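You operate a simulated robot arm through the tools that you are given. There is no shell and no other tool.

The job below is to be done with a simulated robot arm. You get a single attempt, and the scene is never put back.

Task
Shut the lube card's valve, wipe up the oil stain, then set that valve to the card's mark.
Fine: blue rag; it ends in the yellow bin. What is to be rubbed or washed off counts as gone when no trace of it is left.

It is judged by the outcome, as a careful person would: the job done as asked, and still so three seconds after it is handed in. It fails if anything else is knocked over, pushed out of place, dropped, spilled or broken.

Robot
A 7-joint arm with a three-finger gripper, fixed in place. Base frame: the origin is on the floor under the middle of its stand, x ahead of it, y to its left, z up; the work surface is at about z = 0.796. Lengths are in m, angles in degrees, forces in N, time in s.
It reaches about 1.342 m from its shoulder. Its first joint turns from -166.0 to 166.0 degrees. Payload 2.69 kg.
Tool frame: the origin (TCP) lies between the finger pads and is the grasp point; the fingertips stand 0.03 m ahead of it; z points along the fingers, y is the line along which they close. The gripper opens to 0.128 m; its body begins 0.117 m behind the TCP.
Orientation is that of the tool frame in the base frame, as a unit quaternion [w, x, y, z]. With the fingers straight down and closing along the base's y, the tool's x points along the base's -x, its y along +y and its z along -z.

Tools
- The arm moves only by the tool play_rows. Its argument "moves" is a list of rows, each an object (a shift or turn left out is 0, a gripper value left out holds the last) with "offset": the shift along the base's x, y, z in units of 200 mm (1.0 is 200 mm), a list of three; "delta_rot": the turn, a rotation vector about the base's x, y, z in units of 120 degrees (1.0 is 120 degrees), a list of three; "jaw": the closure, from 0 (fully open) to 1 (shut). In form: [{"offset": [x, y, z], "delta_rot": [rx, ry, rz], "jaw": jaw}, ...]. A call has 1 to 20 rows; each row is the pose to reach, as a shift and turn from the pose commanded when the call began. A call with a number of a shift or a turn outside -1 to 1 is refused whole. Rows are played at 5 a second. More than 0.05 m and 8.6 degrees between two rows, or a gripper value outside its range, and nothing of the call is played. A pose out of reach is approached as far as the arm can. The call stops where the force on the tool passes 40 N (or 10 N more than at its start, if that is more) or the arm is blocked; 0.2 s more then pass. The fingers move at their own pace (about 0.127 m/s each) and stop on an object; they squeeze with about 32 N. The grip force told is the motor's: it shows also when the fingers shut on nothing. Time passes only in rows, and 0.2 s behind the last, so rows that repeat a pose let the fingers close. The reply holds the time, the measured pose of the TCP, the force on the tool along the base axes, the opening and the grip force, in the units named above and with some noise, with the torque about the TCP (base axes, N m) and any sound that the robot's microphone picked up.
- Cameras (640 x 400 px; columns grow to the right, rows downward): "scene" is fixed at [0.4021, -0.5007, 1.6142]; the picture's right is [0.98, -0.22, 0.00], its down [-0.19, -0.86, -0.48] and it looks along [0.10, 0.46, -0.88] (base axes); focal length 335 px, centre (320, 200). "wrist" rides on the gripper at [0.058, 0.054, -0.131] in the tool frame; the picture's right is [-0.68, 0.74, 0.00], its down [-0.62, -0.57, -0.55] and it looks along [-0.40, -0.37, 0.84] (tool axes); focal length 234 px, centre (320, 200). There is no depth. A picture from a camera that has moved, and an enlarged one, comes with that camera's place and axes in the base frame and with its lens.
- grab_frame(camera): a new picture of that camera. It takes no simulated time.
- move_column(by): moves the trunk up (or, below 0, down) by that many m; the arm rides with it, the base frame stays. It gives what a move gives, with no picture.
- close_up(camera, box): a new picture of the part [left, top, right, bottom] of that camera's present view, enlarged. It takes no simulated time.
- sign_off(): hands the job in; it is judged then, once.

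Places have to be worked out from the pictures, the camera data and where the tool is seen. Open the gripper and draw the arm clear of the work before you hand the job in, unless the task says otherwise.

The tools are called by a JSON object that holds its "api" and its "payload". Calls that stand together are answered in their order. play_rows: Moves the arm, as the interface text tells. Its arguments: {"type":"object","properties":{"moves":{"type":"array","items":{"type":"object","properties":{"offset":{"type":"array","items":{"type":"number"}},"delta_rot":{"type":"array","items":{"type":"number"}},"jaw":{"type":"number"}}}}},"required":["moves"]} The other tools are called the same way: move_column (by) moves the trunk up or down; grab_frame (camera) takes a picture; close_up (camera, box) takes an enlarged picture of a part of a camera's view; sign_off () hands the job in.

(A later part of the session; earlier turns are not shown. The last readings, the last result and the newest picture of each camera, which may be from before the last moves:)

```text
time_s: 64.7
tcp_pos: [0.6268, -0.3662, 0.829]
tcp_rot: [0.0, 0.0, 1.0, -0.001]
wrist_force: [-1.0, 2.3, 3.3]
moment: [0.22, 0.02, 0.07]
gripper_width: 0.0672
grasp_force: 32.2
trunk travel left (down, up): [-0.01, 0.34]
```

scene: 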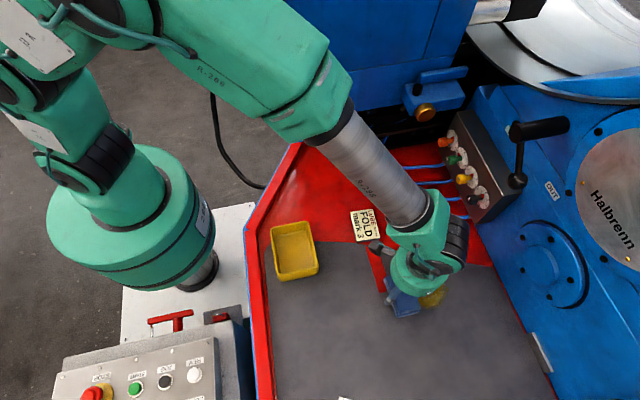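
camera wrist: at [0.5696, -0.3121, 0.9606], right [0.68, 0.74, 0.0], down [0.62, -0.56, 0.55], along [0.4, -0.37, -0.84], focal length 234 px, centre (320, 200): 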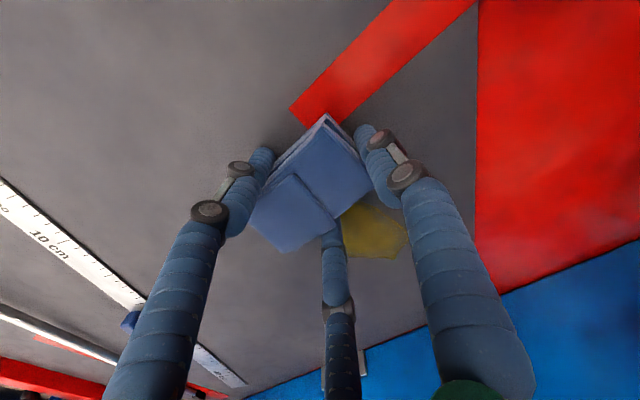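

About 3 N. I'll press 0.6 mm more and do a full forward-and-back sweep.

{"api": "play_rows", "payload": {"moves": [{"offset": [0.02, 0.0, -0.002]}, {"offset": [0.08, 0.02, -0.003]}, {"offset": [0.16, 0.04, -0.003]}, {"offset": [0.24, 0.05, -0.003]}, {"offset": [0.32, 0.05, -0.003]}, {"offset": [0.4, 0.05, -0.003]}, {"offset": [0.48, 0.05, -0.003]}, {"offset": [0.56, 0.05, -0.003]}, {"offset": [0.64, 0.05, -0.003]}, {"offset": [0.7, 0.05, -0.003]}, {"offset": [0.73, 0.05, -0.003]}, {"offset": [0.68, 0.06, -0.003]}, {"offset": [0.59, 0.07, -0.003]}, {"offset": [0.5, 0.08, -0.003]}, {"offset": [0.41, 0.08, -0.003]}, {"offset": [0.32, 0.08, -0.003]}, {"offset": [0.23, 0.08, -0.003]}, {"offset": [0.14, 0.08, -0.003]}, {"offset": [0.05, 0.08, -0.003]}, {"offset": [0.0, 0.08, -0.003]}]}}

{"api": "close_up", "payload": {"camera": "scene", "box": [350, 220, 530, 350]}}

{"api": "grab_frame", "payload": {"camera": "wrist"}}

```text
time_s: 66.8
tcp_pos: [0.7641, -0.3569, 0.8286]
tcp_rot: [0.001, 0.0, 1.0, -0.001]
wrist_force: [-1.9, 1.0, 7.6]
moment: [0.41, 0.05, 0.01]
gripper_width: 0.0674
grasp_force: 31.6
trunk travel left (down, up): [-0.01, 0.34]
stopped in row 10: the force on the tool passed its limit at 63 N (the readings are from after the stop); the commanded pose is now the measured one
```

```text
3.08 times, centred on (440, 285) of scene
camera zoom: at [0.4021, -0.5007, 1.6142], right [0.98, -0.22, 0.0], down [-0.19, -0.86, -0.48], along [0.1, 0.46, -0.88], focal length 1032 px, centre (-49, -62)
```

zoom: 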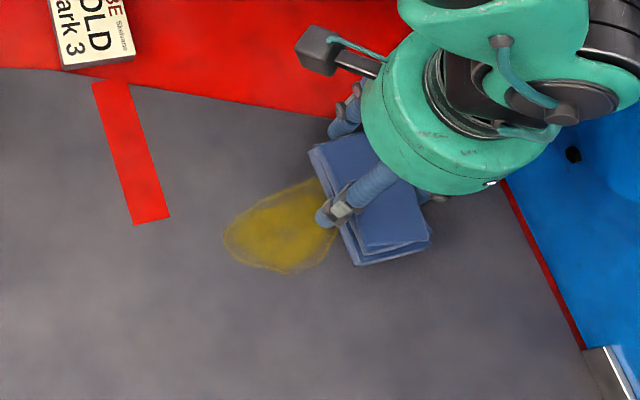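

```text
taken
camera wrist: at [0.7054, -0.3033, 0.9595], right [0.68, 0.74, 0.0], down [0.62, -0.56, 0.55], along [0.4, -0.37, -0.84], focal length 234 px, centre (320, 200)
```

wrist: 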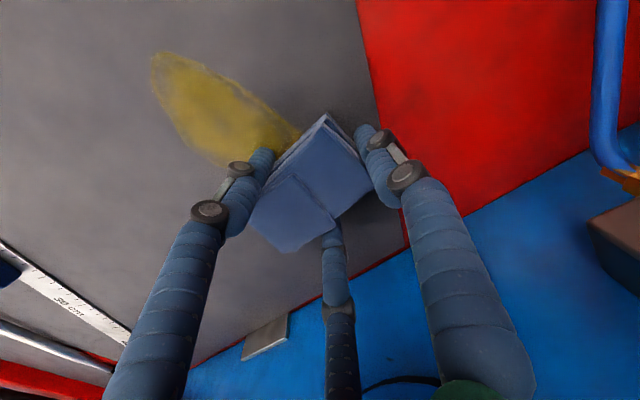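

I'll look closely at the stain to judge how evenly it is fading.

{"api": "close_up", "payload": {"camera": "scene", "box": [400, 265, 470, 315]}}

{"api": "close_up", "payload": {"camera": "wrist", "box": [130, 30, 400, 270]}}

```text
8.00 times, centred on (435, 290) of scene
camera zoom: at [0.4021, -0.5007, 1.6142], right [0.98, -0.22, 0.0], down [-0.19, -0.86, -0.48], along [0.1, 0.46, -0.88], focal length 2683 px, centre (-600, -520)
```

zoom: 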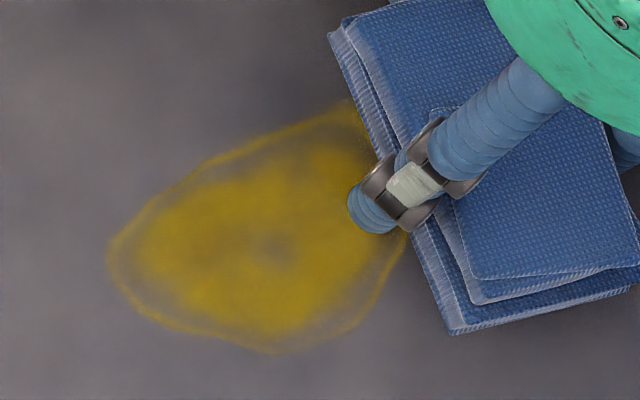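

```text
1.67 times, centred on (265, 150) of wrist
camera zoom: at [0.7054, -0.3033, 0.9595], right [0.68, 0.74, 0.0], down [0.62, -0.56, 0.55], along [0.4, -0.37, -0.84], focal length 390 px, centre (412, 283)
```

zoom: 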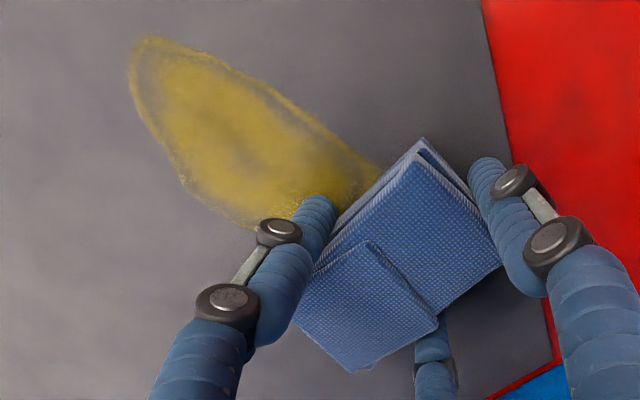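

The fade is even, but the shadow under the rag suggests the fingertips carry part of the load. I'll set the rag down here, open a little, raise the hand 4 mm and regrip, so the rag sticks out below the fingertips.

{"api": "play_rows", "payload": {"moves": [{"offset": [0, 0, 0], "jaw": 0.38}, {"offset": [0, 0, 0], "jaw": 0.38}, {"offset": [0, 0, 0.01]}, {"offset": [0, 0, 0.02]}, {"offset": [0, 0, 0.02]}]}}

{"api": "close_up", "payload": {"camera": "wrist", "box": [130, 30, 400, 270]}}

{"api": "close_up", "payload": {"camera": "scene", "box": [400, 240, 510, 320]}}

```text
time_s: 68.0
tcp_pos: [0.7637, -0.3545, 0.8322]
tcp_rot: [0.0, 0.0, 1.0, -0.001]
wrist_force: [1.1, -0.2, 0.1]
moment: [-0.01, 0.03, 0.0]
gripper_width: 0.0794
grasp_force: 0.1
trunk travel left (down, up): [-0.01, 0.34]
```

```text
1.67 times, centred on (265, 150) of wrist
camera zoom: at [0.7053, -0.3029, 0.9625], right [0.68, 0.74, 0.0], down [0.62, -0.56, 0.55], along [0.4, -0.37, -0.84], focal length 390 px, centre (412, 283)
```

zoom: 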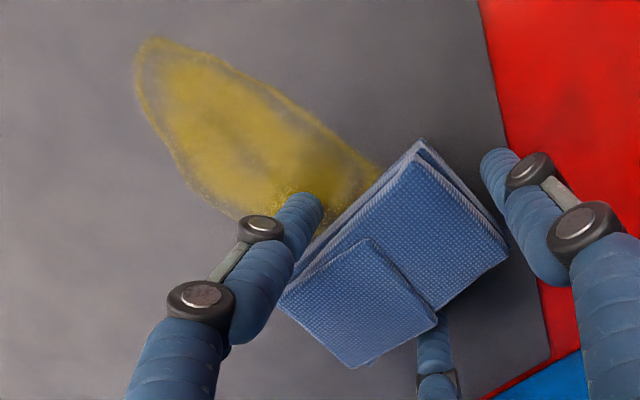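

```text
5.00 times, centred on (455, 280) of scene
camera zoom: at [0.4021, -0.5007, 1.6142], right [0.98, -0.22, 0.0], down [-0.19, -0.86, -0.48], along [0.1, 0.46, -0.88], focal length 1677 px, centre (-355, -200)
```

zoom: 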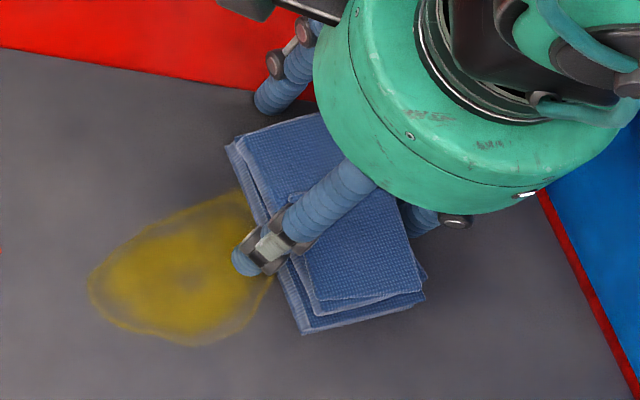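

The rag now lies flat. I'll raise another 2 mm so the fingertips are about 5 mm above the surface, then close again.

{"api": "play_rows", "payload": {"moves": [{"offset": [0, 0, 0.01]}, {"offset": [0, 0, 0.01], "jaw": 0.6}, {"offset": [0, 0, 0.01], "jaw": 0.8}, {"offset": [0, 0, 0.01], "jaw": 1}, {"offset": [0, 0, 0.01], "jaw": 1}]}}

{"api": "close_up", "payload": {"camera": "wrist", "box": [130, 30, 400, 270]}}

```text
time_s: 69.2
tcp_pos: [0.7628, -0.3562, 0.8336]
tcp_rot: [0.0, 0.001, 1.0, 0.0]
wrist_force: [1.0, -1.4, 2.3]
moment: [-0.07, -0.09, -0.01]
gripper_width: 0.0674
grasp_force: 32.7
trunk travel left (down, up): [-0.01, 0.34]
```

```text
1.67 times, centred on (265, 150) of wrist
camera zoom: at [0.7053, -0.3033, 0.9646], right [0.68, 0.74, 0.0], down [0.62, -0.56, 0.55], along [0.4, -0.37, -0.84], focal length 390 px, centre (412, 283)
```

zoom: 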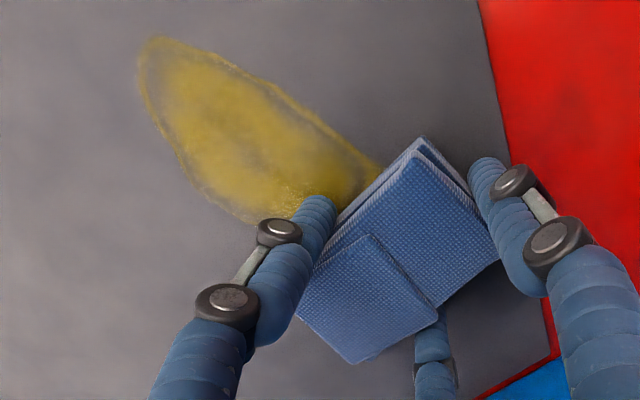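

Regripped with only 2 N residual. I'll press down 1 mm and read the force.

{"api": "play_rows", "payload": {"moves": [{"offset": [0, 0, -0.004]}, {"offset": [0, 0, -0.006]}, {"offset": [0, 0, -0.006]}]}}

```text
time_s: 70.0
tcp_pos: [0.7634, -0.3576, 0.834]
tcp_rot: [0.002, 0.001, 1.0, -0.001]
wrist_force: [1.8, -3.4, 10.9]
moment: [-0.23, 0.05, 0.07]
gripper_width: 0.0675
grasp_force: 31.6
trunk travel left (down, up): [-0.01, 0.34]
```

Good: about 11 N through the rag itself, with the fingertips clear. I'll sweep back in -x across the stain and forward again.

{"api": "play_rows", "payload": {"moves": [{"offset": [-0.03, 0.0, 0]}, {"offset": [-0.1, 0.0, 0]}, {"offset": [-0.18, 0.0, 0]}, {"offset": [-0.26, 0.0, 0]}, {"offset": [-0.34, 0.0, 0]}, {"offset": [-0.42, 0.0, 0]}, {"offset": [-0.5, 0.0, 0]}, {"offset": [-0.58, 0.0, 0]}, {"offset": [-0.66, 0.0, 0]}, {"offset": [-0.7, 0.0, 0]}, {"offset": [-0.7, 0.0, 0]}]}}

{"api": "close_up", "payload": {"camera": "scene", "box": [350, 220, 530, 350]}}

```text
time_s: 72.5
tcp_pos: [0.6232, -0.3579, 0.8333]
tcp_rot: [0.002, 0.0, 1.0, -0.001]
wrist_force: [16.2, -1.6, 27.9]
moment: [-0.63, -0.6, 0.24]
gripper_width: 0.0674
grasp_force: 32.3
trunk travel left (down, up): [-0.01, 0.34]
```

```text
3.08 times, centred on (440, 285) of scene
camera zoom: at [0.4021, -0.5007, 1.6142], right [0.98, -0.22, 0.0], down [-0.19, -0.86, -0.48], along [0.1, 0.46, -0.88], focal length 1032 px, centre (-49, -62)
```

zoom: 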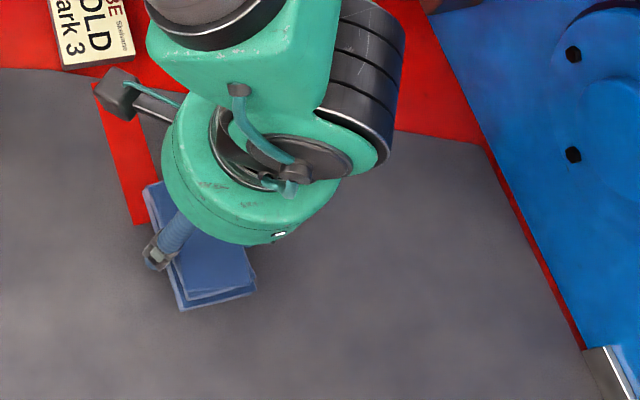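

That pass, with the rag properly in contact, appears to have taken the stain off. I'll check the wrist view for traces.

{"api": "grab_frame", "payload": {"camera": "wrist"}}

{"api": "close_up", "payload": {"camera": "scene", "box": [385, 250, 485, 320]}}

```text
taken
camera wrist: at [0.5646, -0.3046, 0.964], right [0.68, 0.74, 0.0], down [0.61, -0.56, 0.55], along [0.41, -0.37, -0.83], focal length 234 px, centre (320, 200)
```

wrist: 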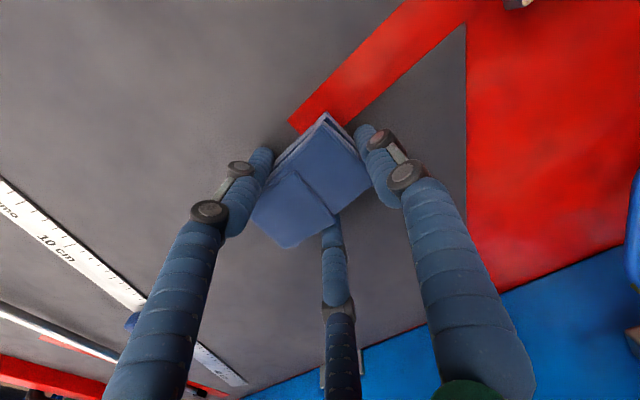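

```text
5.71 times, centred on (435, 285) of scene
camera zoom: at [0.4021, -0.5007, 1.6142], right [0.98, -0.22, 0.0], down [-0.19, -0.86, -0.48], along [0.1, 0.46, -0.88], focal length 1916 px, centre (-337, -286)
```

zoom: 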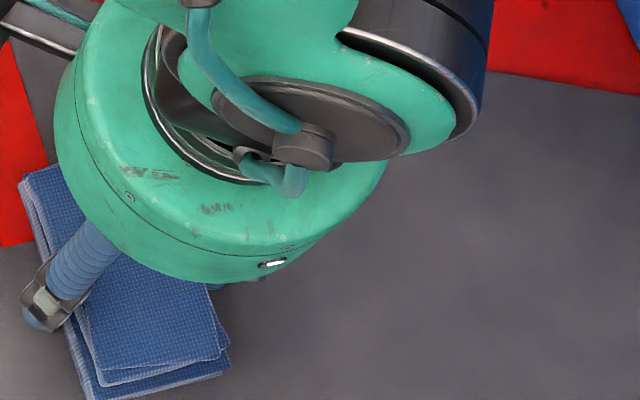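

No trace is visible. For safety I'll do one more forward-and-back pass with y offsets at slightly lower pressure, then lift and inspect.

{"api": "play_rows", "payload": {"moves": [{"offset": [0.0, 0.0, 0.005]}, {"offset": [0.04, 0.02, 0.005]}, {"offset": [0.12, 0.05, 0.005]}, {"offset": [0.2, 0.06, 0.005]}, {"offset": [0.28, 0.06, 0.005]}, {"offset": [0.37, 0.06, 0.005]}, {"offset": [0.46, 0.06, 0.005]}, {"offset": [0.55, 0.06, 0.005]}, {"offset": [0.64, 0.06, 0.005]}, {"offset": [0.7, 0.03, 0.005]}, {"offset": [0.7, -0.03, 0.005]}, {"offset": [0.64, -0.07, 0.005]}, {"offset": [0.55, -0.08, 0.005]}, {"offset": [0.46, -0.08, 0.005]}, {"offset": [0.37, -0.08, 0.005]}, {"offset": [0.28, -0.08, 0.005]}, {"offset": [0.19, -0.08, 0.005]}, {"offset": [0.1, -0.08, 0.005]}, {"offset": [0.02, -0.05, 0.005]}, {"offset": [0.0, 0.0, 0.005]}]}}

```text
time_s: 76.7
tcp_pos: [0.6228, -0.3554, 0.8342]
tcp_rot: [0.001, 0.0, 1.0, -0.001]
wrist_force: [-0.8, 0.7, 2.3]
moment: [-0.09, 0.1, -0.11]
gripper_width: 0.0674
grasp_force: 31.8
trunk travel left (down, up): [-0.01, 0.34]
```

The pass completed with light contact. I'll lift the rag and inspect the area.

{"api": "play_rows", "payload": {"moves": [{"offset": [0, 0, 0.1]}, {"offset": [-0.1, 0, 0.25]}, {"offset": [-0.25, 0, 0.4]}, {"offset": [-0.4, 0, 0.5]}, {"offset": [-0.4, 0, 0.5]}]}}

{"api": "grab_frame", "payload": {"camera": "scene"}}

{"api": "close_up", "payload": {"camera": "scene", "box": [380, 240, 500, 340]}}

{"api": "grab_frame", "payload": {"camera": "wrist"}}

```text
time_s: 77.8
tcp_pos: [0.5433, -0.3557, 0.9339]
tcp_rot: [0.0, 0.0, 1.0, -0.001]
wrist_force: [0.2, 0.7, 0.2]
moment: [-0.04, -0.05, 0.01]
gripper_width: 0.0673
grasp_force: 31.5
trunk travel left (down, up): [-0.01, 0.34]
```

```text
taken
```

scene: 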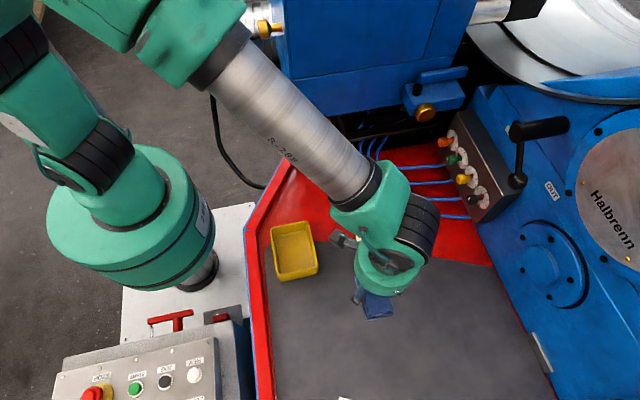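

```text
4.00 times, centred on (440, 290) of scene
camera zoom: at [0.4021, -0.5007, 1.6142], right [0.98, -0.22, 0.0], down [-0.19, -0.86, -0.48], along [0.1, 0.46, -0.88], focal length 1342 px, centre (-160, -160)
```

zoom: 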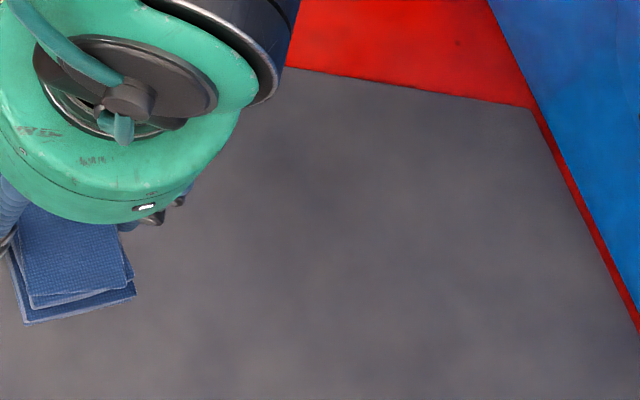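

```text
taken
camera wrist: at [0.4849, -0.3024, 1.064], right [0.68, 0.74, 0.0], down [0.62, -0.56, 0.55], along [0.4, -0.37, -0.84], focal length 234 px, centre (320, 200)
```

wrist: 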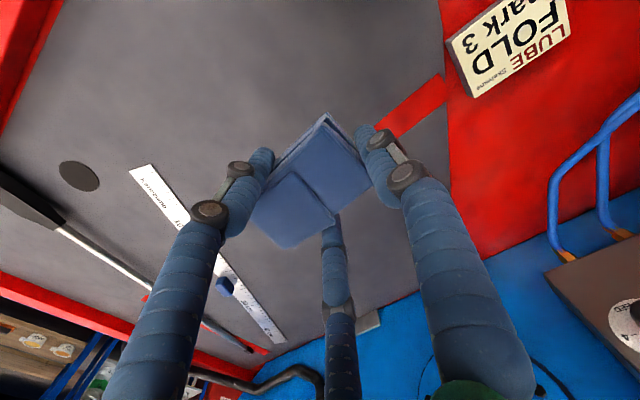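

The surface is clean. Next is the yellow bin, whose rim spans about x 0.354–0.450, y -0.282–-0.143. I'll carry the rag above it and look before lowering.

{"api": "play_rows", "payload": {"moves": [{"offset": [-0.1, 0.1, 0.08]}, {"offset": [-0.22, 0.25, 0.16]}, {"offset": [-0.34, 0.4, 0.2]}, {"offset": [-0.46, 0.55, 0.2]}, {"offset": [-0.58, 0.7, 0.2]}, {"offset": [-0.7, 0.8, 0.2]}, {"offset": [-0.72, 0.833, 0.2]}, {"offset": [-0.72, 0.833, 0.2]}]}}

{"api": "grab_frame", "payload": {"camera": "scene"}}

{"api": "grab_frame", "payload": {"camera": "wrist"}}

```text
time_s: 79.7
tcp_pos: [0.3985, -0.1905, 0.9746]
tcp_rot: [0.0, -0.001, 1.0, -0.001]
wrist_force: [-0.6, 0.6, -0.4]
moment: [0.0, -0.03, -0.01]
gripper_width: 0.0671
grasp_force: 31.6
trunk travel left (down, up): [-0.01, 0.34]
```

```text
taken
```

scene: 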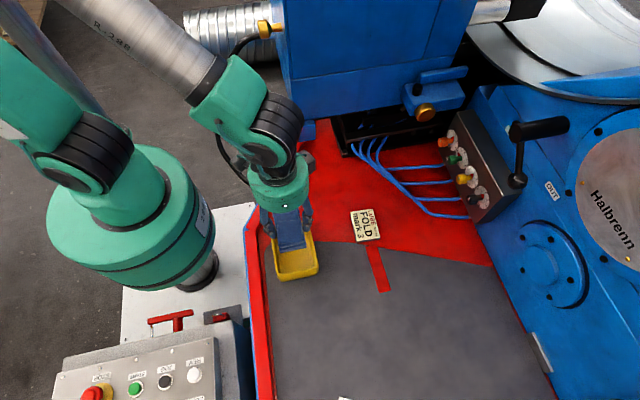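

```text
taken
camera wrist: at [0.341, -0.1363, 1.1046], right [0.68, 0.74, 0.0], down [0.62, -0.57, 0.55], along [0.4, -0.37, -0.84], focal length 234 px, centre (320, 200)
```

wrist: 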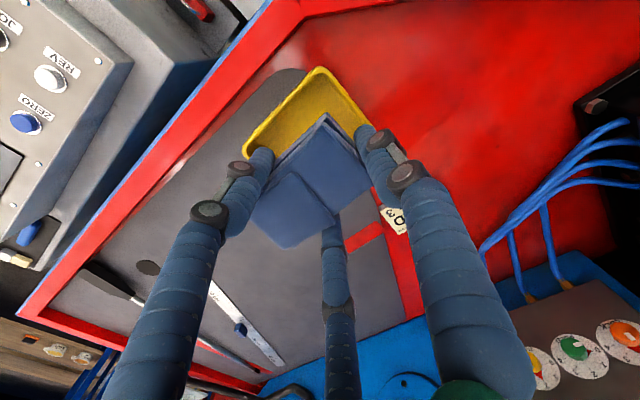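

The bin lies directly under the rag and the former stain area looks clean from here too. I'll zoom in to gauge the bin's rim height and position.

{"api": "close_up", "payload": {"camera": "scene", "box": [250, 190, 350, 290]}}

{"api": "close_up", "payload": {"camera": "wrist", "box": [220, 50, 400, 190]}}

{"api": "close_up", "payload": {"camera": "wrist", "box": [300, 180, 420, 290]}}

```text
4.00 times, centred on (300, 240) of scene
camera zoom: at [0.4021, -0.5007, 1.6142], right [0.98, -0.22, 0.0], down [-0.19, -0.86, -0.48], along [0.1, 0.46, -0.88], focal length 1342 px, centre (400, 40)
```

zoom: 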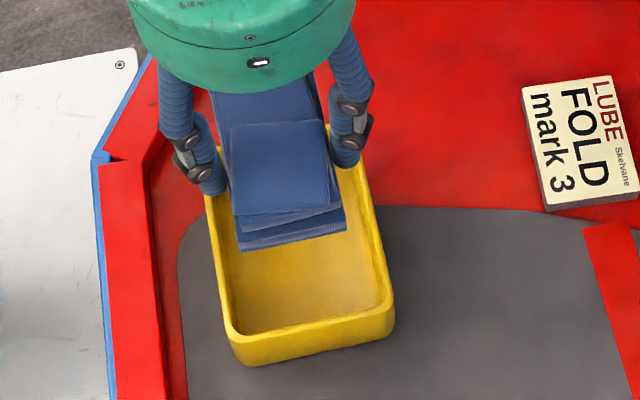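

```text
2.86 times, centred on (310, 120) of wrist
camera zoom: at [0.341, -0.1363, 1.1046], right [0.68, 0.74, 0.0], down [0.62, -0.57, 0.55], along [0.4, -0.37, -0.84], focal length 669 px, centre (349, 429)
```

zoom: 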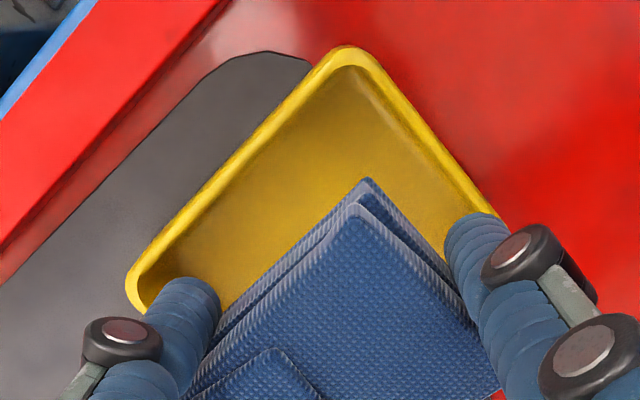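

```text
3.64 times, centred on (360, 235) of wrist
camera zoom: at [0.341, -0.1363, 1.1046], right [0.68, 0.74, 0.0], down [0.62, -0.57, 0.55], along [0.4, -0.37, -0.84], focal length 852 px, centre (174, 73)
```

zoom: 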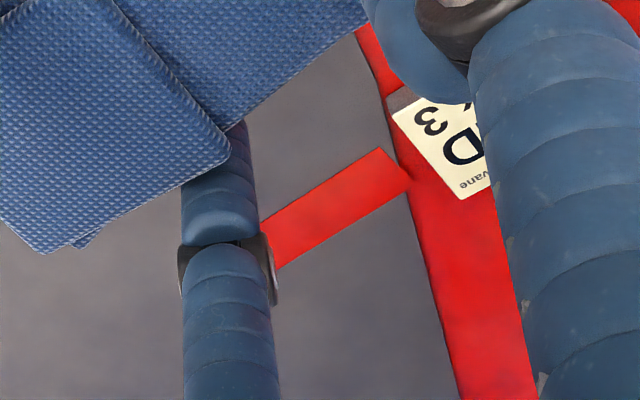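

Bin rim: z ≈ 0.85, x 0.353–0.449, y -0.269–-0.148; the rag fits inside with about 10 mm margins. The fingers straddle wider than the bin, so I'll lower until the fingertips are just above the rim and release there.

{"api": "play_rows", "payload": {"moves": [{"offset": [0.005, -0.0175, -0.1]}, {"offset": [0.005, -0.0175, -0.2]}, {"offset": [0.005, -0.0175, -0.3]}, {"offset": [0.005, -0.0175, -0.38]}, {"offset": [0.005, -0.0175, -0.42]}, {"offset": [0.005, -0.0175, -0.42]}]}}

{"api": "close_up", "payload": {"camera": "scene", "box": [250, 190, 350, 290]}}

{"api": "close_up", "payload": {"camera": "wrist", "box": [200, 30, 440, 270]}}

```text
time_s: 81.0
tcp_pos: [0.3992, -0.1921, 0.8889]
tcp_rot: [0.0, -0.001, 1.0, 0.0]
wrist_force: [0.5, 0.1, -0.7]
moment: [0.05, 0.01, 0.03]
gripper_width: 0.0674
grasp_force: 32.1
trunk travel left (down, up): [-0.01, 0.34]
```

```text
4.00 times, centred on (300, 240) of scene
camera zoom: at [0.4021, -0.5007, 1.6142], right [0.98, -0.22, 0.0], down [-0.19, -0.86, -0.48], along [0.1, 0.46, -0.88], focal length 1342 px, centre (400, 40)
```

zoom: 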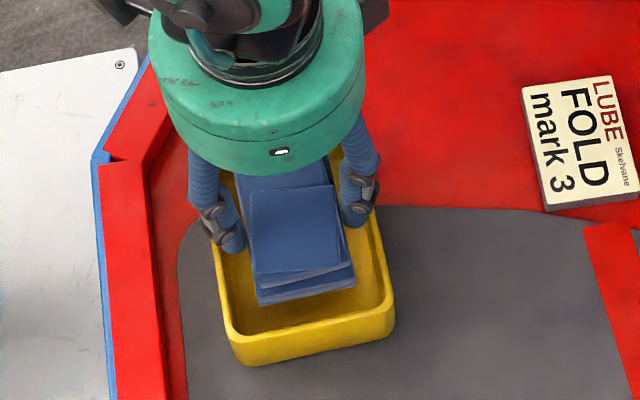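

```text
1.67 times, centred on (320, 150) of wrist
camera zoom: at [0.3424, -0.1394, 1.0201], right [0.68, 0.74, 0.0], down [0.62, -0.57, 0.55], along [0.4, -0.37, -0.84], focal length 390 px, centre (320, 283)
```

zoom: 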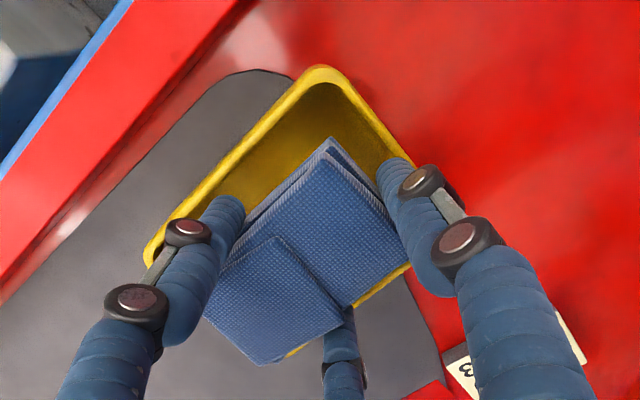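

The rag hangs centred over the bin opening with the fingertips just above the rim. I'll release it.

{"api": "play_rows", "payload": {"moves": [{"offset": [0, 0, 0], "jaw": 0.15}, {"offset": [0, 0, 0], "jaw": 0.15}, {"offset": [0, 0, 0], "jaw": 0.15}, {"offset": [0, 0, 0], "jaw": 0.15}]}}

{"api": "close_up", "payload": {"camera": "scene", "box": [250, 190, 350, 290]}}

{"api": "close_up", "payload": {"camera": "wrist", "box": [200, 30, 440, 270]}}

```text
time_s: 82.0
tcp_pos: [0.4001, -0.1923, 0.8898]
tcp_rot: [-0.001, 0.0, 1.0, -0.001]
wrist_force: [0.0, 0.8, 0.4]
moment: [-0.02, -0.03, -0.04]
gripper_width: 0.109
grasp_force: 0.0
trunk travel left (down, up): [-0.01, 0.34]
```

```text
4.00 times, centred on (300, 240) of scene
camera zoom: at [0.4021, -0.5007, 1.6142], right [0.98, -0.22, 0.0], down [-0.19, -0.86, -0.48], along [0.1, 0.46, -0.88], focal length 1342 px, centre (400, 40)
```

zoom: 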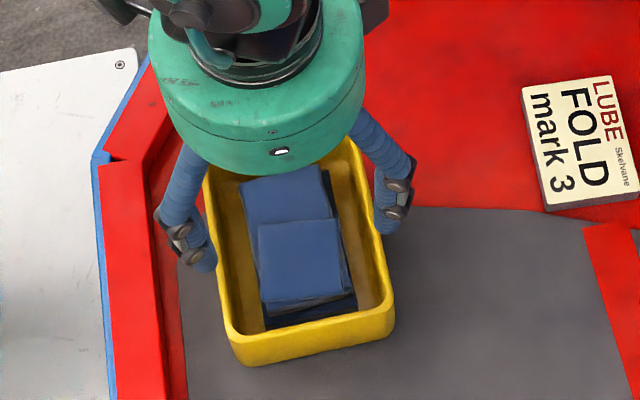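

```text
1.67 times, centred on (320, 150) of wrist
camera zoom: at [0.3424, -0.1394, 1.0203], right [0.68, 0.74, 0.0], down [0.62, -0.57, 0.55], along [0.4, -0.37, -0.84], focal length 390 px, centre (320, 283)
```

zoom: 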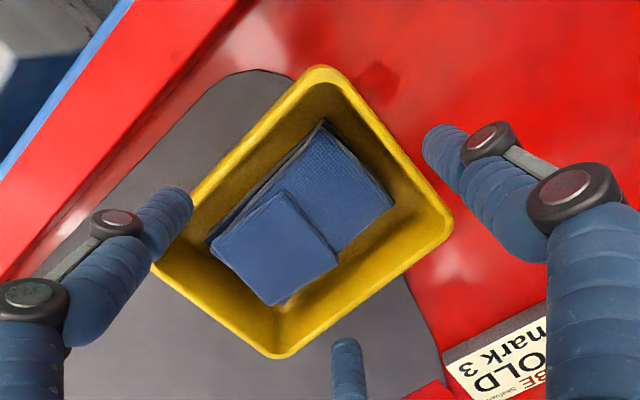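

The rag lies flat inside the yellow bin. I'll rise straight up, then move out in front of the valve block while yawing -20°, ready for the horizontal approach.

{"api": "play_rows", "payload": {"moves": [{"offset": [0, 0, 0.12]}, {"offset": [0, 0, 0.3]}, {"offset": [0, 0, 0.5]}, {"offset": [0.1, 0, 0.7], "delta_rot": [0, 0, -0.02]}, {"offset": [0.25, 0, 0.85], "delta_rot": [0, 0, -0.05]}, {"offset": [0.42, 0, 0.95], "delta_rot": [0, 0, -0.08]}, {"offset": [0.6, 0, 1.0], "delta_rot": [0, 0, -0.11]}, {"offset": [0.78, 0, 1.0], "delta_rot": [0, 0, -0.14]}, {"offset": [0.95, 0, 1.0], "delta_rot": [0, 0, -0.1667], "jaw": 0.3}, {"offset": [1.0, 0, 1.0], "delta_rot": [0, 0, -0.1667], "jaw": 0.65}, {"offset": [1.0, 0, 1.0], "delta_rot": [0, 0, -0.1667]}]}}

{"api": "grab_frame", "payload": {"camera": "scene"}}

{"api": "grab_frame", "payload": {"camera": "wrist"}}

```text
time_s: 84.5
tcp_pos: [0.5994, -0.1923, 1.0897]
tcp_rot: [0.0, 0.174, 0.985, -0.001]
wrist_force: [-0.4, 0.6, -0.7]
moment: [0.01, -0.01, 0.02]
gripper_width: 0.0448
grasp_force: 0.0
trunk travel left (down, up): [-0.01, 0.34]
```

```text
taken
```

scene: 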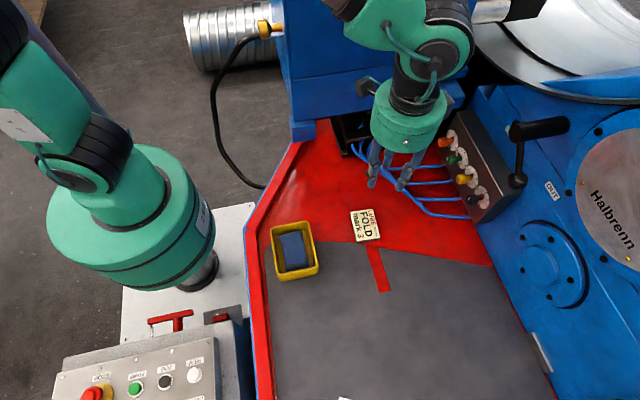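

```text
taken
camera wrist: at [0.5629, -0.1222, 1.2208], right [0.89, 0.46, 0.0], down [0.39, -0.74, 0.55], along [0.25, -0.49, -0.84], focal length 234 px, centre (320, 200)
```

wrist: 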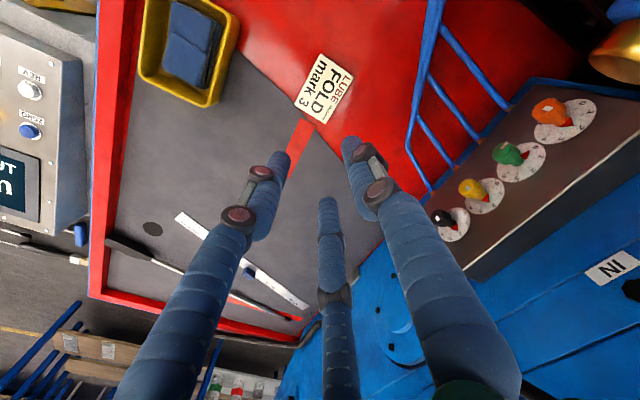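

The bin, rag and table all look right. I'll check the stain area for faint traces.

{"api": "close_up", "payload": {"camera": "scene", "box": [385, 255, 475, 325]}}

{"api": "close_up", "payload": {"camera": "wrist", "box": [260, 130, 400, 280]}}

```text
5.71 times, centred on (430, 290) of scene
camera zoom: at [0.4021, -0.5007, 1.6142], right [0.98, -0.22, 0.0], down [-0.19, -0.86, -0.48], along [0.1, 0.46, -0.88], focal length 1916 px, centre (-309, -314)
```

zoom: 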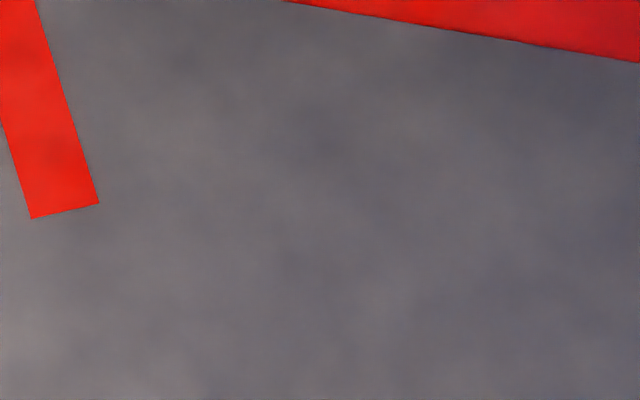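

```text
2.67 times, centred on (330, 205) of wrist
camera zoom: at [0.5629, -0.1222, 1.2208], right [0.89, 0.46, 0.0], down [0.39, -0.74, 0.55], along [0.25, -0.49, -0.84], focal length 624 px, centre (293, 187)
```

zoom: 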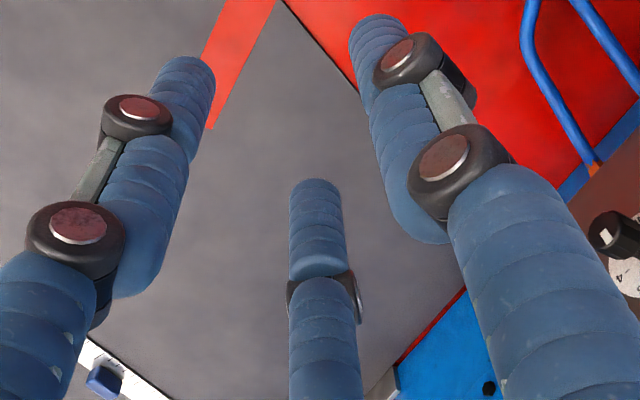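

The surface is spotless. I'll now pitch the tool back to horizontal (+x) while moving to y ≈ -0.115.

{"api": "play_rows", "payload": {"moves": [{"offset": [0, 0.03, 0], "delta_rot": [0, -0.0625, 0]}, {"offset": [0, 0.06, 0], "delta_rot": [0, -0.125, 0]}, {"offset": [0, 0.1, 0], "delta_rot": [0, -0.1875, 0]}, {"offset": [0, 0.14, 0], "delta_rot": [0, -0.25, 0]}, {"offset": [0, 0.18, 0], "delta_rot": [0, -0.3125, 0]}, {"offset": [0, 0.22, 0], "delta_rot": [0, -0.375, 0]}, {"offset": [0.05, 0.26, 0], "delta_rot": [0, -0.4375, 0]}, {"offset": [0.1, 0.3, 0], "delta_rot": [0, -0.5, 0]}, {"offset": [0.1, 0.33, 0], "delta_rot": [0, -0.5625, 0]}, {"offset": [0.1, 0.36, 0], "delta_rot": [0, -0.625, 0]}, {"offset": [0.1, 0.385, 0], "delta_rot": [0, -0.6875, 0]}, {"offset": [0.1, 0.385, 0], "delta_rot": [0, -0.75, 0]}, {"offset": [0.1, 0.385, 0], "delta_rot": [0, -0.75, 0]}]}}

{"api": "grab_frame", "payload": {"camera": "scene"}}

```text
time_s: 87.2
tcp_pos: [0.6209, -0.117, 1.0904]
tcp_rot: [0.697, 0.123, 0.696, 0.123]
wrist_force: [0.1, 0.3, 0.0]
moment: [-0.01, -0.01, -0.02]
gripper_width: 0.0446
grasp_force: 0.0
trunk travel left (down, up): [-0.01, 0.34]
```

```text
taken
```

scene: 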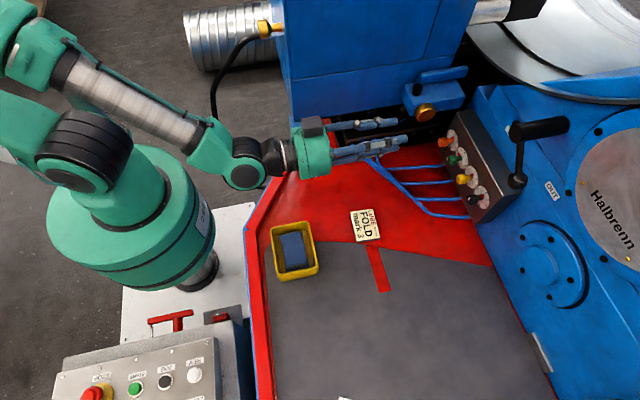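

Horizontal with roll 20°. I'll descend to the knob height and advance to x ≈ 0.745.

{"api": "play_rows", "payload": {"moves": [{"offset": [0, 0, -0.15]}, {"offset": [0, 0, -0.33]}, {"offset": [0, 0, -0.5]}, {"offset": [0, 0.005, -0.672]}, {"offset": [0.15, 0.008, -0.672]}, {"offset": [0.3, 0.008, -0.672]}, {"offset": [0.45, 0.008, -0.672]}, {"offset": [0.62, 0.008, -0.672]}, {"offset": [0.62, 0.008, -0.672]}]}}

{"api": "grab_frame", "payload": {"camera": "wrist"}}

{"api": "close_up", "payload": {"camera": "wrist", "box": [250, 100, 390, 230]}}

{"api": "close_up", "payload": {"camera": "scene", "box": [230, 110, 500, 290]}}

```text
time_s: 89.2
tcp_pos: [0.7458, -0.1165, 0.9564]
tcp_rot: [0.696, 0.122, 0.697, 0.123]
wrist_force: [-0.2, -1.2, 0.6]
moment: [0.0, 0.03, 0.0]
gripper_width: 0.0448
grasp_force: 0.0
trunk travel left (down, up): [-0.01, 0.34]
```

```text
taken
camera wrist: at [0.6147, -0.0464, 0.919], right [0.0, 0.46, 0.89], down [-0.55, -0.74, 0.39], along [0.84, -0.49, 0.25], focal length 234 px, centre (320, 200)
```

wrist: 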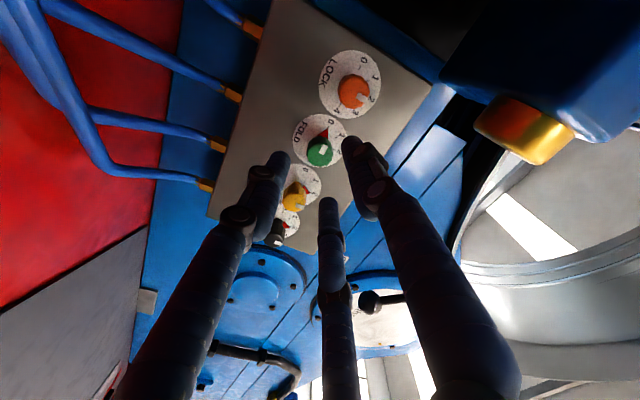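

```text
3.08 times, centred on (320, 165) of wrist
camera zoom: at [0.6147, -0.0464, 0.919], right [0.0, 0.46, 0.89], down [-0.55, -0.74, 0.39], along [0.84, -0.49, 0.25], focal length 720 px, centre (320, 308)
```

zoom: 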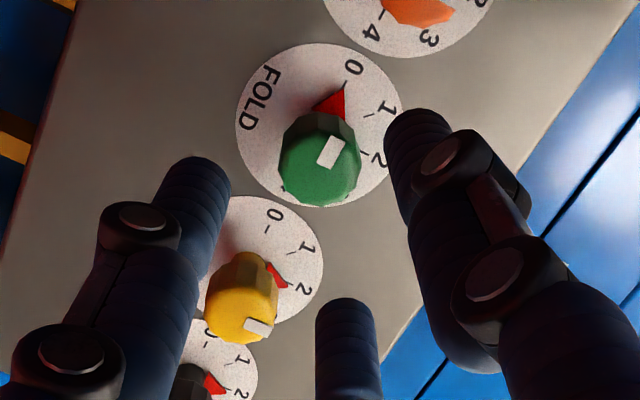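

```text
2.22 times, centred on (365, 200) of scene
camera zoom: at [0.4021, -0.5007, 1.6142], right [0.98, -0.22, 0.0], down [-0.19, -0.86, -0.48], along [0.1, 0.46, -0.88], focal length 745 px, centre (220, 200)
```

zoom: 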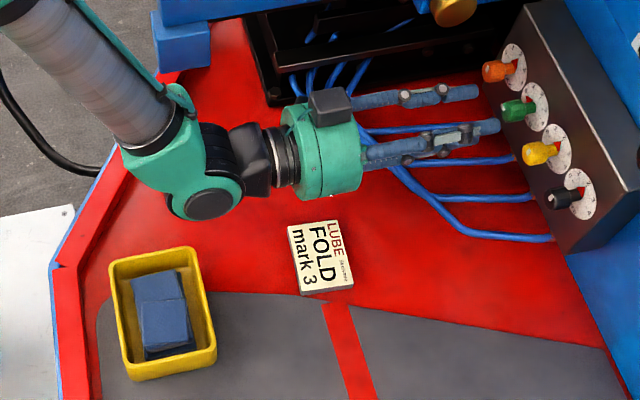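

Pointer still at 0 and the cap centred within about 1 mm. I'll nudge +1.2 mm in y and advance over the cap.

{"api": "play_rows", "payload": {"moves": [{"offset": [0.0, 0.006, 0.0]}, {"offset": [0.06, 0.006, 0.0]}, {"offset": [0.12, 0.006, 0.0]}, {"offset": [0.18, 0.006, 0.0]}, {"offset": [0.242, 0.006, 0.0]}, {"offset": [0.242, 0.006, 0.0]}]}}

{"api": "close_up", "payload": {"camera": "wrist", "box": [250, 100, 390, 230]}}

```text
time_s: 90.7
tcp_pos: [0.793, -0.1142, 0.9559]
tcp_rot: [0.695, 0.122, 0.697, 0.124]
wrist_force: [-0.1, -0.5, 0.6]
moment: [-0.01, 0.02, -0.01]
gripper_width: 0.0449
grasp_force: 0.0
trunk travel left (down, up): [-0.01, 0.34]
```

```text
3.08 times, centred on (320, 165) of wrist
camera zoom: at [0.6619, -0.0439, 0.9189], right [0.0, 0.46, 0.89], down [-0.55, -0.74, 0.39], along [0.84, -0.48, 0.25], focal length 720 px, centre (320, 308)
```

zoom: 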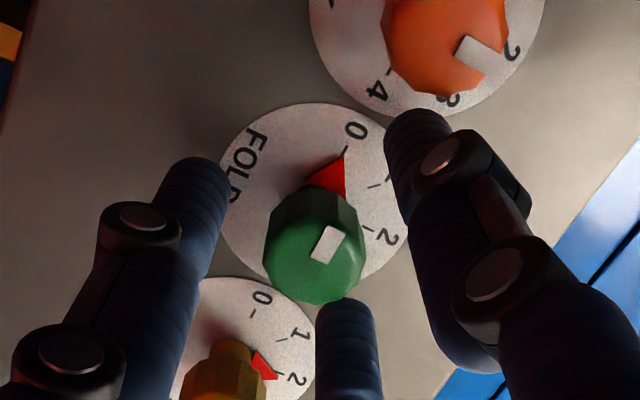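

In position. I'll close on the cap.

{"api": "play_rows", "payload": {"moves": [{"offset": [0, 0, 0], "jaw": 0.8}, {"offset": [0, 0, 0], "jaw": 1}, {"offset": [0, 0, 0], "jaw": 1}, {"offset": [0, 0, 0], "jaw": 1}]}}

{"api": "close_up", "payload": {"camera": "wrist", "box": [250, 100, 390, 230]}}

```text
time_s: 91.7
tcp_pos: [0.7926, -0.115, 0.9551]
tcp_rot: [0.695, 0.122, 0.697, 0.125]
wrist_force: [1.0, -14.7, -3.6]
moment: [0.0, 0.18, -0.57]
gripper_width: 0.0226
grasp_force: 31.7
trunk travel left (down, up): [-0.01, 0.34]
```

```text
3.08 times, centred on (320, 165) of wrist
camera zoom: at [0.662, -0.0448, 0.9187], right [0.0, 0.46, 0.89], down [-0.55, -0.74, 0.39], along [0.84, -0.49, 0.25], focal length 720 px, centre (320, 308)
```

zoom: 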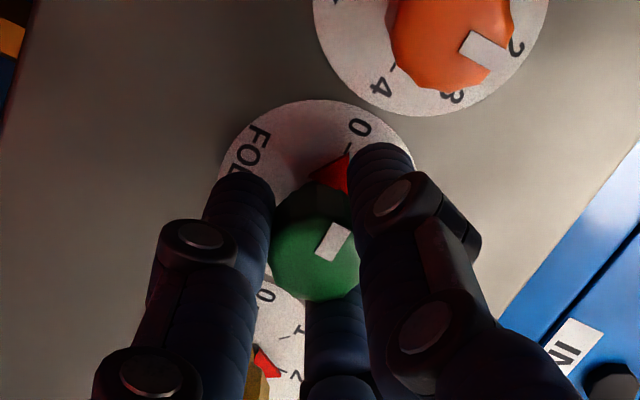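

Gripped. There's a -15 N side load, so I'll shift -1 mm in y as I begin the first 60° of the +135° turn.

{"api": "play_rows", "payload": {"moves": [{"offset": [0, -0.005, -0.001]}, {"offset": [0, -0.005, -0.001], "delta_rot": [0.05, 0, 0]}, {"offset": [0, -0.005, -0.001], "delta_rot": [0.1, 0, 0]}, {"offset": [0, -0.005, -0.001], "delta_rot": [0.15, 0, 0]}, {"offset": [0, -0.005, -0.001], "delta_rot": [0.2, 0, 0]}, {"offset": [0, -0.005, -0.001], "delta_rot": [0.25, 0, 0]}, {"offset": [0, -0.005, -0.001], "delta_rot": [0.3, 0, 0]}, {"offset": [0, -0.005, -0.001], "delta_rot": [0.35, 0, 0]}, {"offset": [0, -0.005, -0.001], "delta_rot": [0.4, 0, 0]}, {"offset": [0, -0.005, -0.001], "delta_rot": [0.45, 0, 0]}, {"offset": [0, -0.005, -0.001], "delta_rot": [0.5, 0, 0]}, {"offset": [0, -0.005, -0.001], "delta_rot": [0.5, 0, 0]}]}}

{"api": "close_up", "payload": {"camera": "wrist", "box": [250, 100, 390, 230]}}

```text
time_s: 94.2
tcp_pos: [0.7927, -0.1149, 0.9546]
tcp_rot: [0.54, 0.455, 0.542, 0.455]
wrist_force: [-4.9, -10.0, -3.6]
moment: [0.02, 0.14, -0.34]
gripper_width: 0.0221
grasp_force: 45.3
trunk travel left (down, up): [-0.01, 0.34]
```

```text
3.08 times, centred on (320, 165) of wrist
camera zoom: at [0.6621, -0.049, 0.9979], right [0.0, -0.54, 0.84], down [-0.55, -0.7, -0.45], along [0.84, -0.46, -0.3], focal length 720 px, centre (320, 308)
```

zoom: 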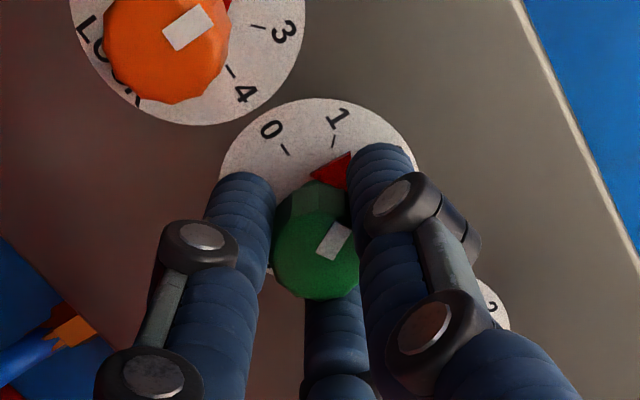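

The knob follows (now about 1.3). I'll continue another 60°.

{"api": "play_rows", "payload": {"moves": [{"delta_rot": [0.05, 0, 0]}, {"delta_rot": [0.1, 0, 0]}, {"delta_rot": [0.15, 0, 0]}, {"delta_rot": [0.2, 0, 0]}, {"delta_rot": [0.25, 0, 0]}, {"delta_rot": [0.3, 0, 0]}, {"delta_rot": [0.35, 0, 0]}, {"delta_rot": [0.4, 0, 0]}, {"delta_rot": [0.45, 0, 0]}, {"delta_rot": [0.5, 0, 0]}, {"delta_rot": [0.5, 0, 0]}]}}

{"api": "close_up", "payload": {"camera": "wrist", "box": [250, 100, 390, 230]}}

{"api": "close_up", "payload": {"camera": "scene", "box": [440, 140, 490, 175]}}

```text
time_s: 96.7
tcp_pos: [0.793, -0.1143, 0.9546]
tcp_rot: [0.241, 0.665, 0.242, 0.664]
wrist_force: [1.0, -3.7, -4.5]
moment: [0.03, 0.12, -0.02]
gripper_width: 0.0223
grasp_force: 45.4
trunk travel left (down, up): [-0.01, 0.34]
```

```text
3.08 times, centred on (320, 165) of wrist
camera zoom: at [0.6622, -0.1196, 1.0341], right [0.0, -1.0, -0.05], down [-0.55, 0.04, -0.83], along [0.84, 0.03, -0.55], focal length 720 px, centre (320, 308)
```

zoom: 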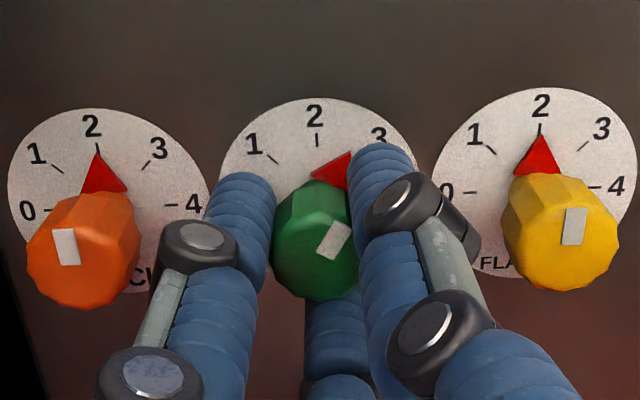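

```text
11.43 times, centred on (465, 158) of scene
camera zoom: at [0.4021, -0.5007, 1.6142], right [0.98, -0.22, 0.0], down [-0.19, -0.86, -0.48], along [0.1, 0.46, -0.88], focal length 3833 px, centre (-1337, 686)
```

zoom: 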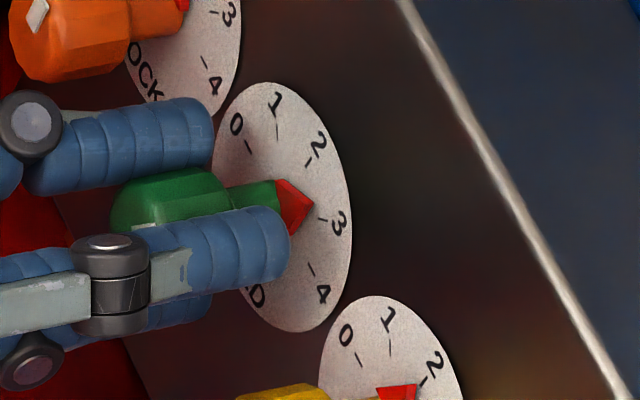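

At about 2.67 as expected. I'll turn the final 15°.

{"api": "play_rows", "payload": {"moves": [{"delta_rot": [0.04, 0, 0]}, {"delta_rot": [0.08, 0, 0]}, {"delta_rot": [0.11, 0, 0]}, {"delta_rot": [0.125, 0, 0]}, {"delta_rot": [0.125, 0, 0]}]}}

{"api": "close_up", "payload": {"camera": "scene", "box": [450, 145, 475, 170]}}

{"api": "close_up", "payload": {"camera": "wrist", "box": [295, 125, 345, 165]}}

```text
time_s: 97.8
tcp_pos: [0.7921, -0.1149, 0.9545]
tcp_rot: [0.153, 0.69, 0.152, 0.691]
wrist_force: [4.3, -3.9, -1.2]
moment: [0.03, -0.17, -0.2]
gripper_width: 0.0222
grasp_force: 45.4
trunk travel left (down, up): [-0.01, 0.34]
```

```text
16.00 times, centred on (462, 158) of scene
camera zoom: at [0.4021, -0.5007, 1.6142], right [0.98, -0.22, 0.0], down [-0.19, -0.86, -0.48], along [0.1, 0.46, -0.88], focal length 5366 px, centre (-1960, 880)
```

zoom: 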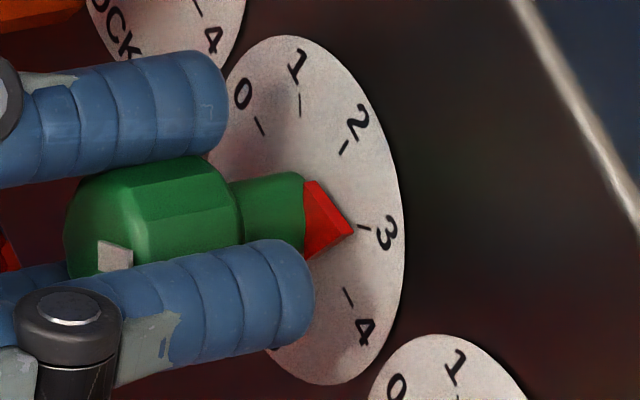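

```text
10.00 times, centred on (320, 145) of wrist
camera zoom: at [0.6621, -0.1399, 1.0303], right [0.0, -0.95, -0.3], down [-0.55, 0.25, -0.8], along [0.84, 0.17, -0.52], focal length 2342 px, centre (320, 750)
```

zoom: 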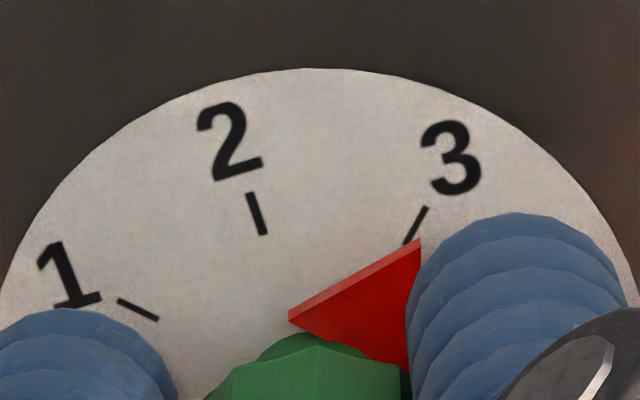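

Correcting for the pointer's stand-off, both views put it on the 3 tick within about 1–2°. I'll release with a small opening and check that it stays.

{"api": "play_rows", "payload": {"moves": [{"offset": [0, 0, 0], "jaw": 0.7}, {"offset": [0, 0, 0], "jaw": 0.7}, {"offset": [0, 0, 0], "jaw": 0.7}]}}

{"api": "close_up", "payload": {"camera": "wrist", "box": [295, 125, 345, 165]}}

```text
time_s: 98.7
tcp_pos: [0.7919, -0.1147, 0.9544]
tcp_rot: [0.153, 0.69, 0.153, 0.69]
wrist_force: [-0.3, 0.5, -0.5]
moment: [0.01, -0.01, 0.01]
gripper_width: 0.038
grasp_force: 0.1
trunk travel left (down, up): [-0.01, 0.34]
```

```text
10.00 times, centred on (320, 145) of wrist
camera zoom: at [0.6618, -0.1397, 1.0301], right [0.0, -0.95, -0.3], down [-0.55, 0.25, -0.8], along [0.84, 0.17, -0.52], focal length 2342 px, centre (320, 750)
```

zoom: 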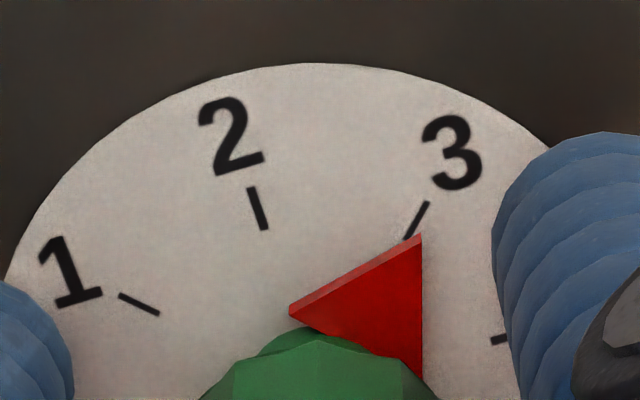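

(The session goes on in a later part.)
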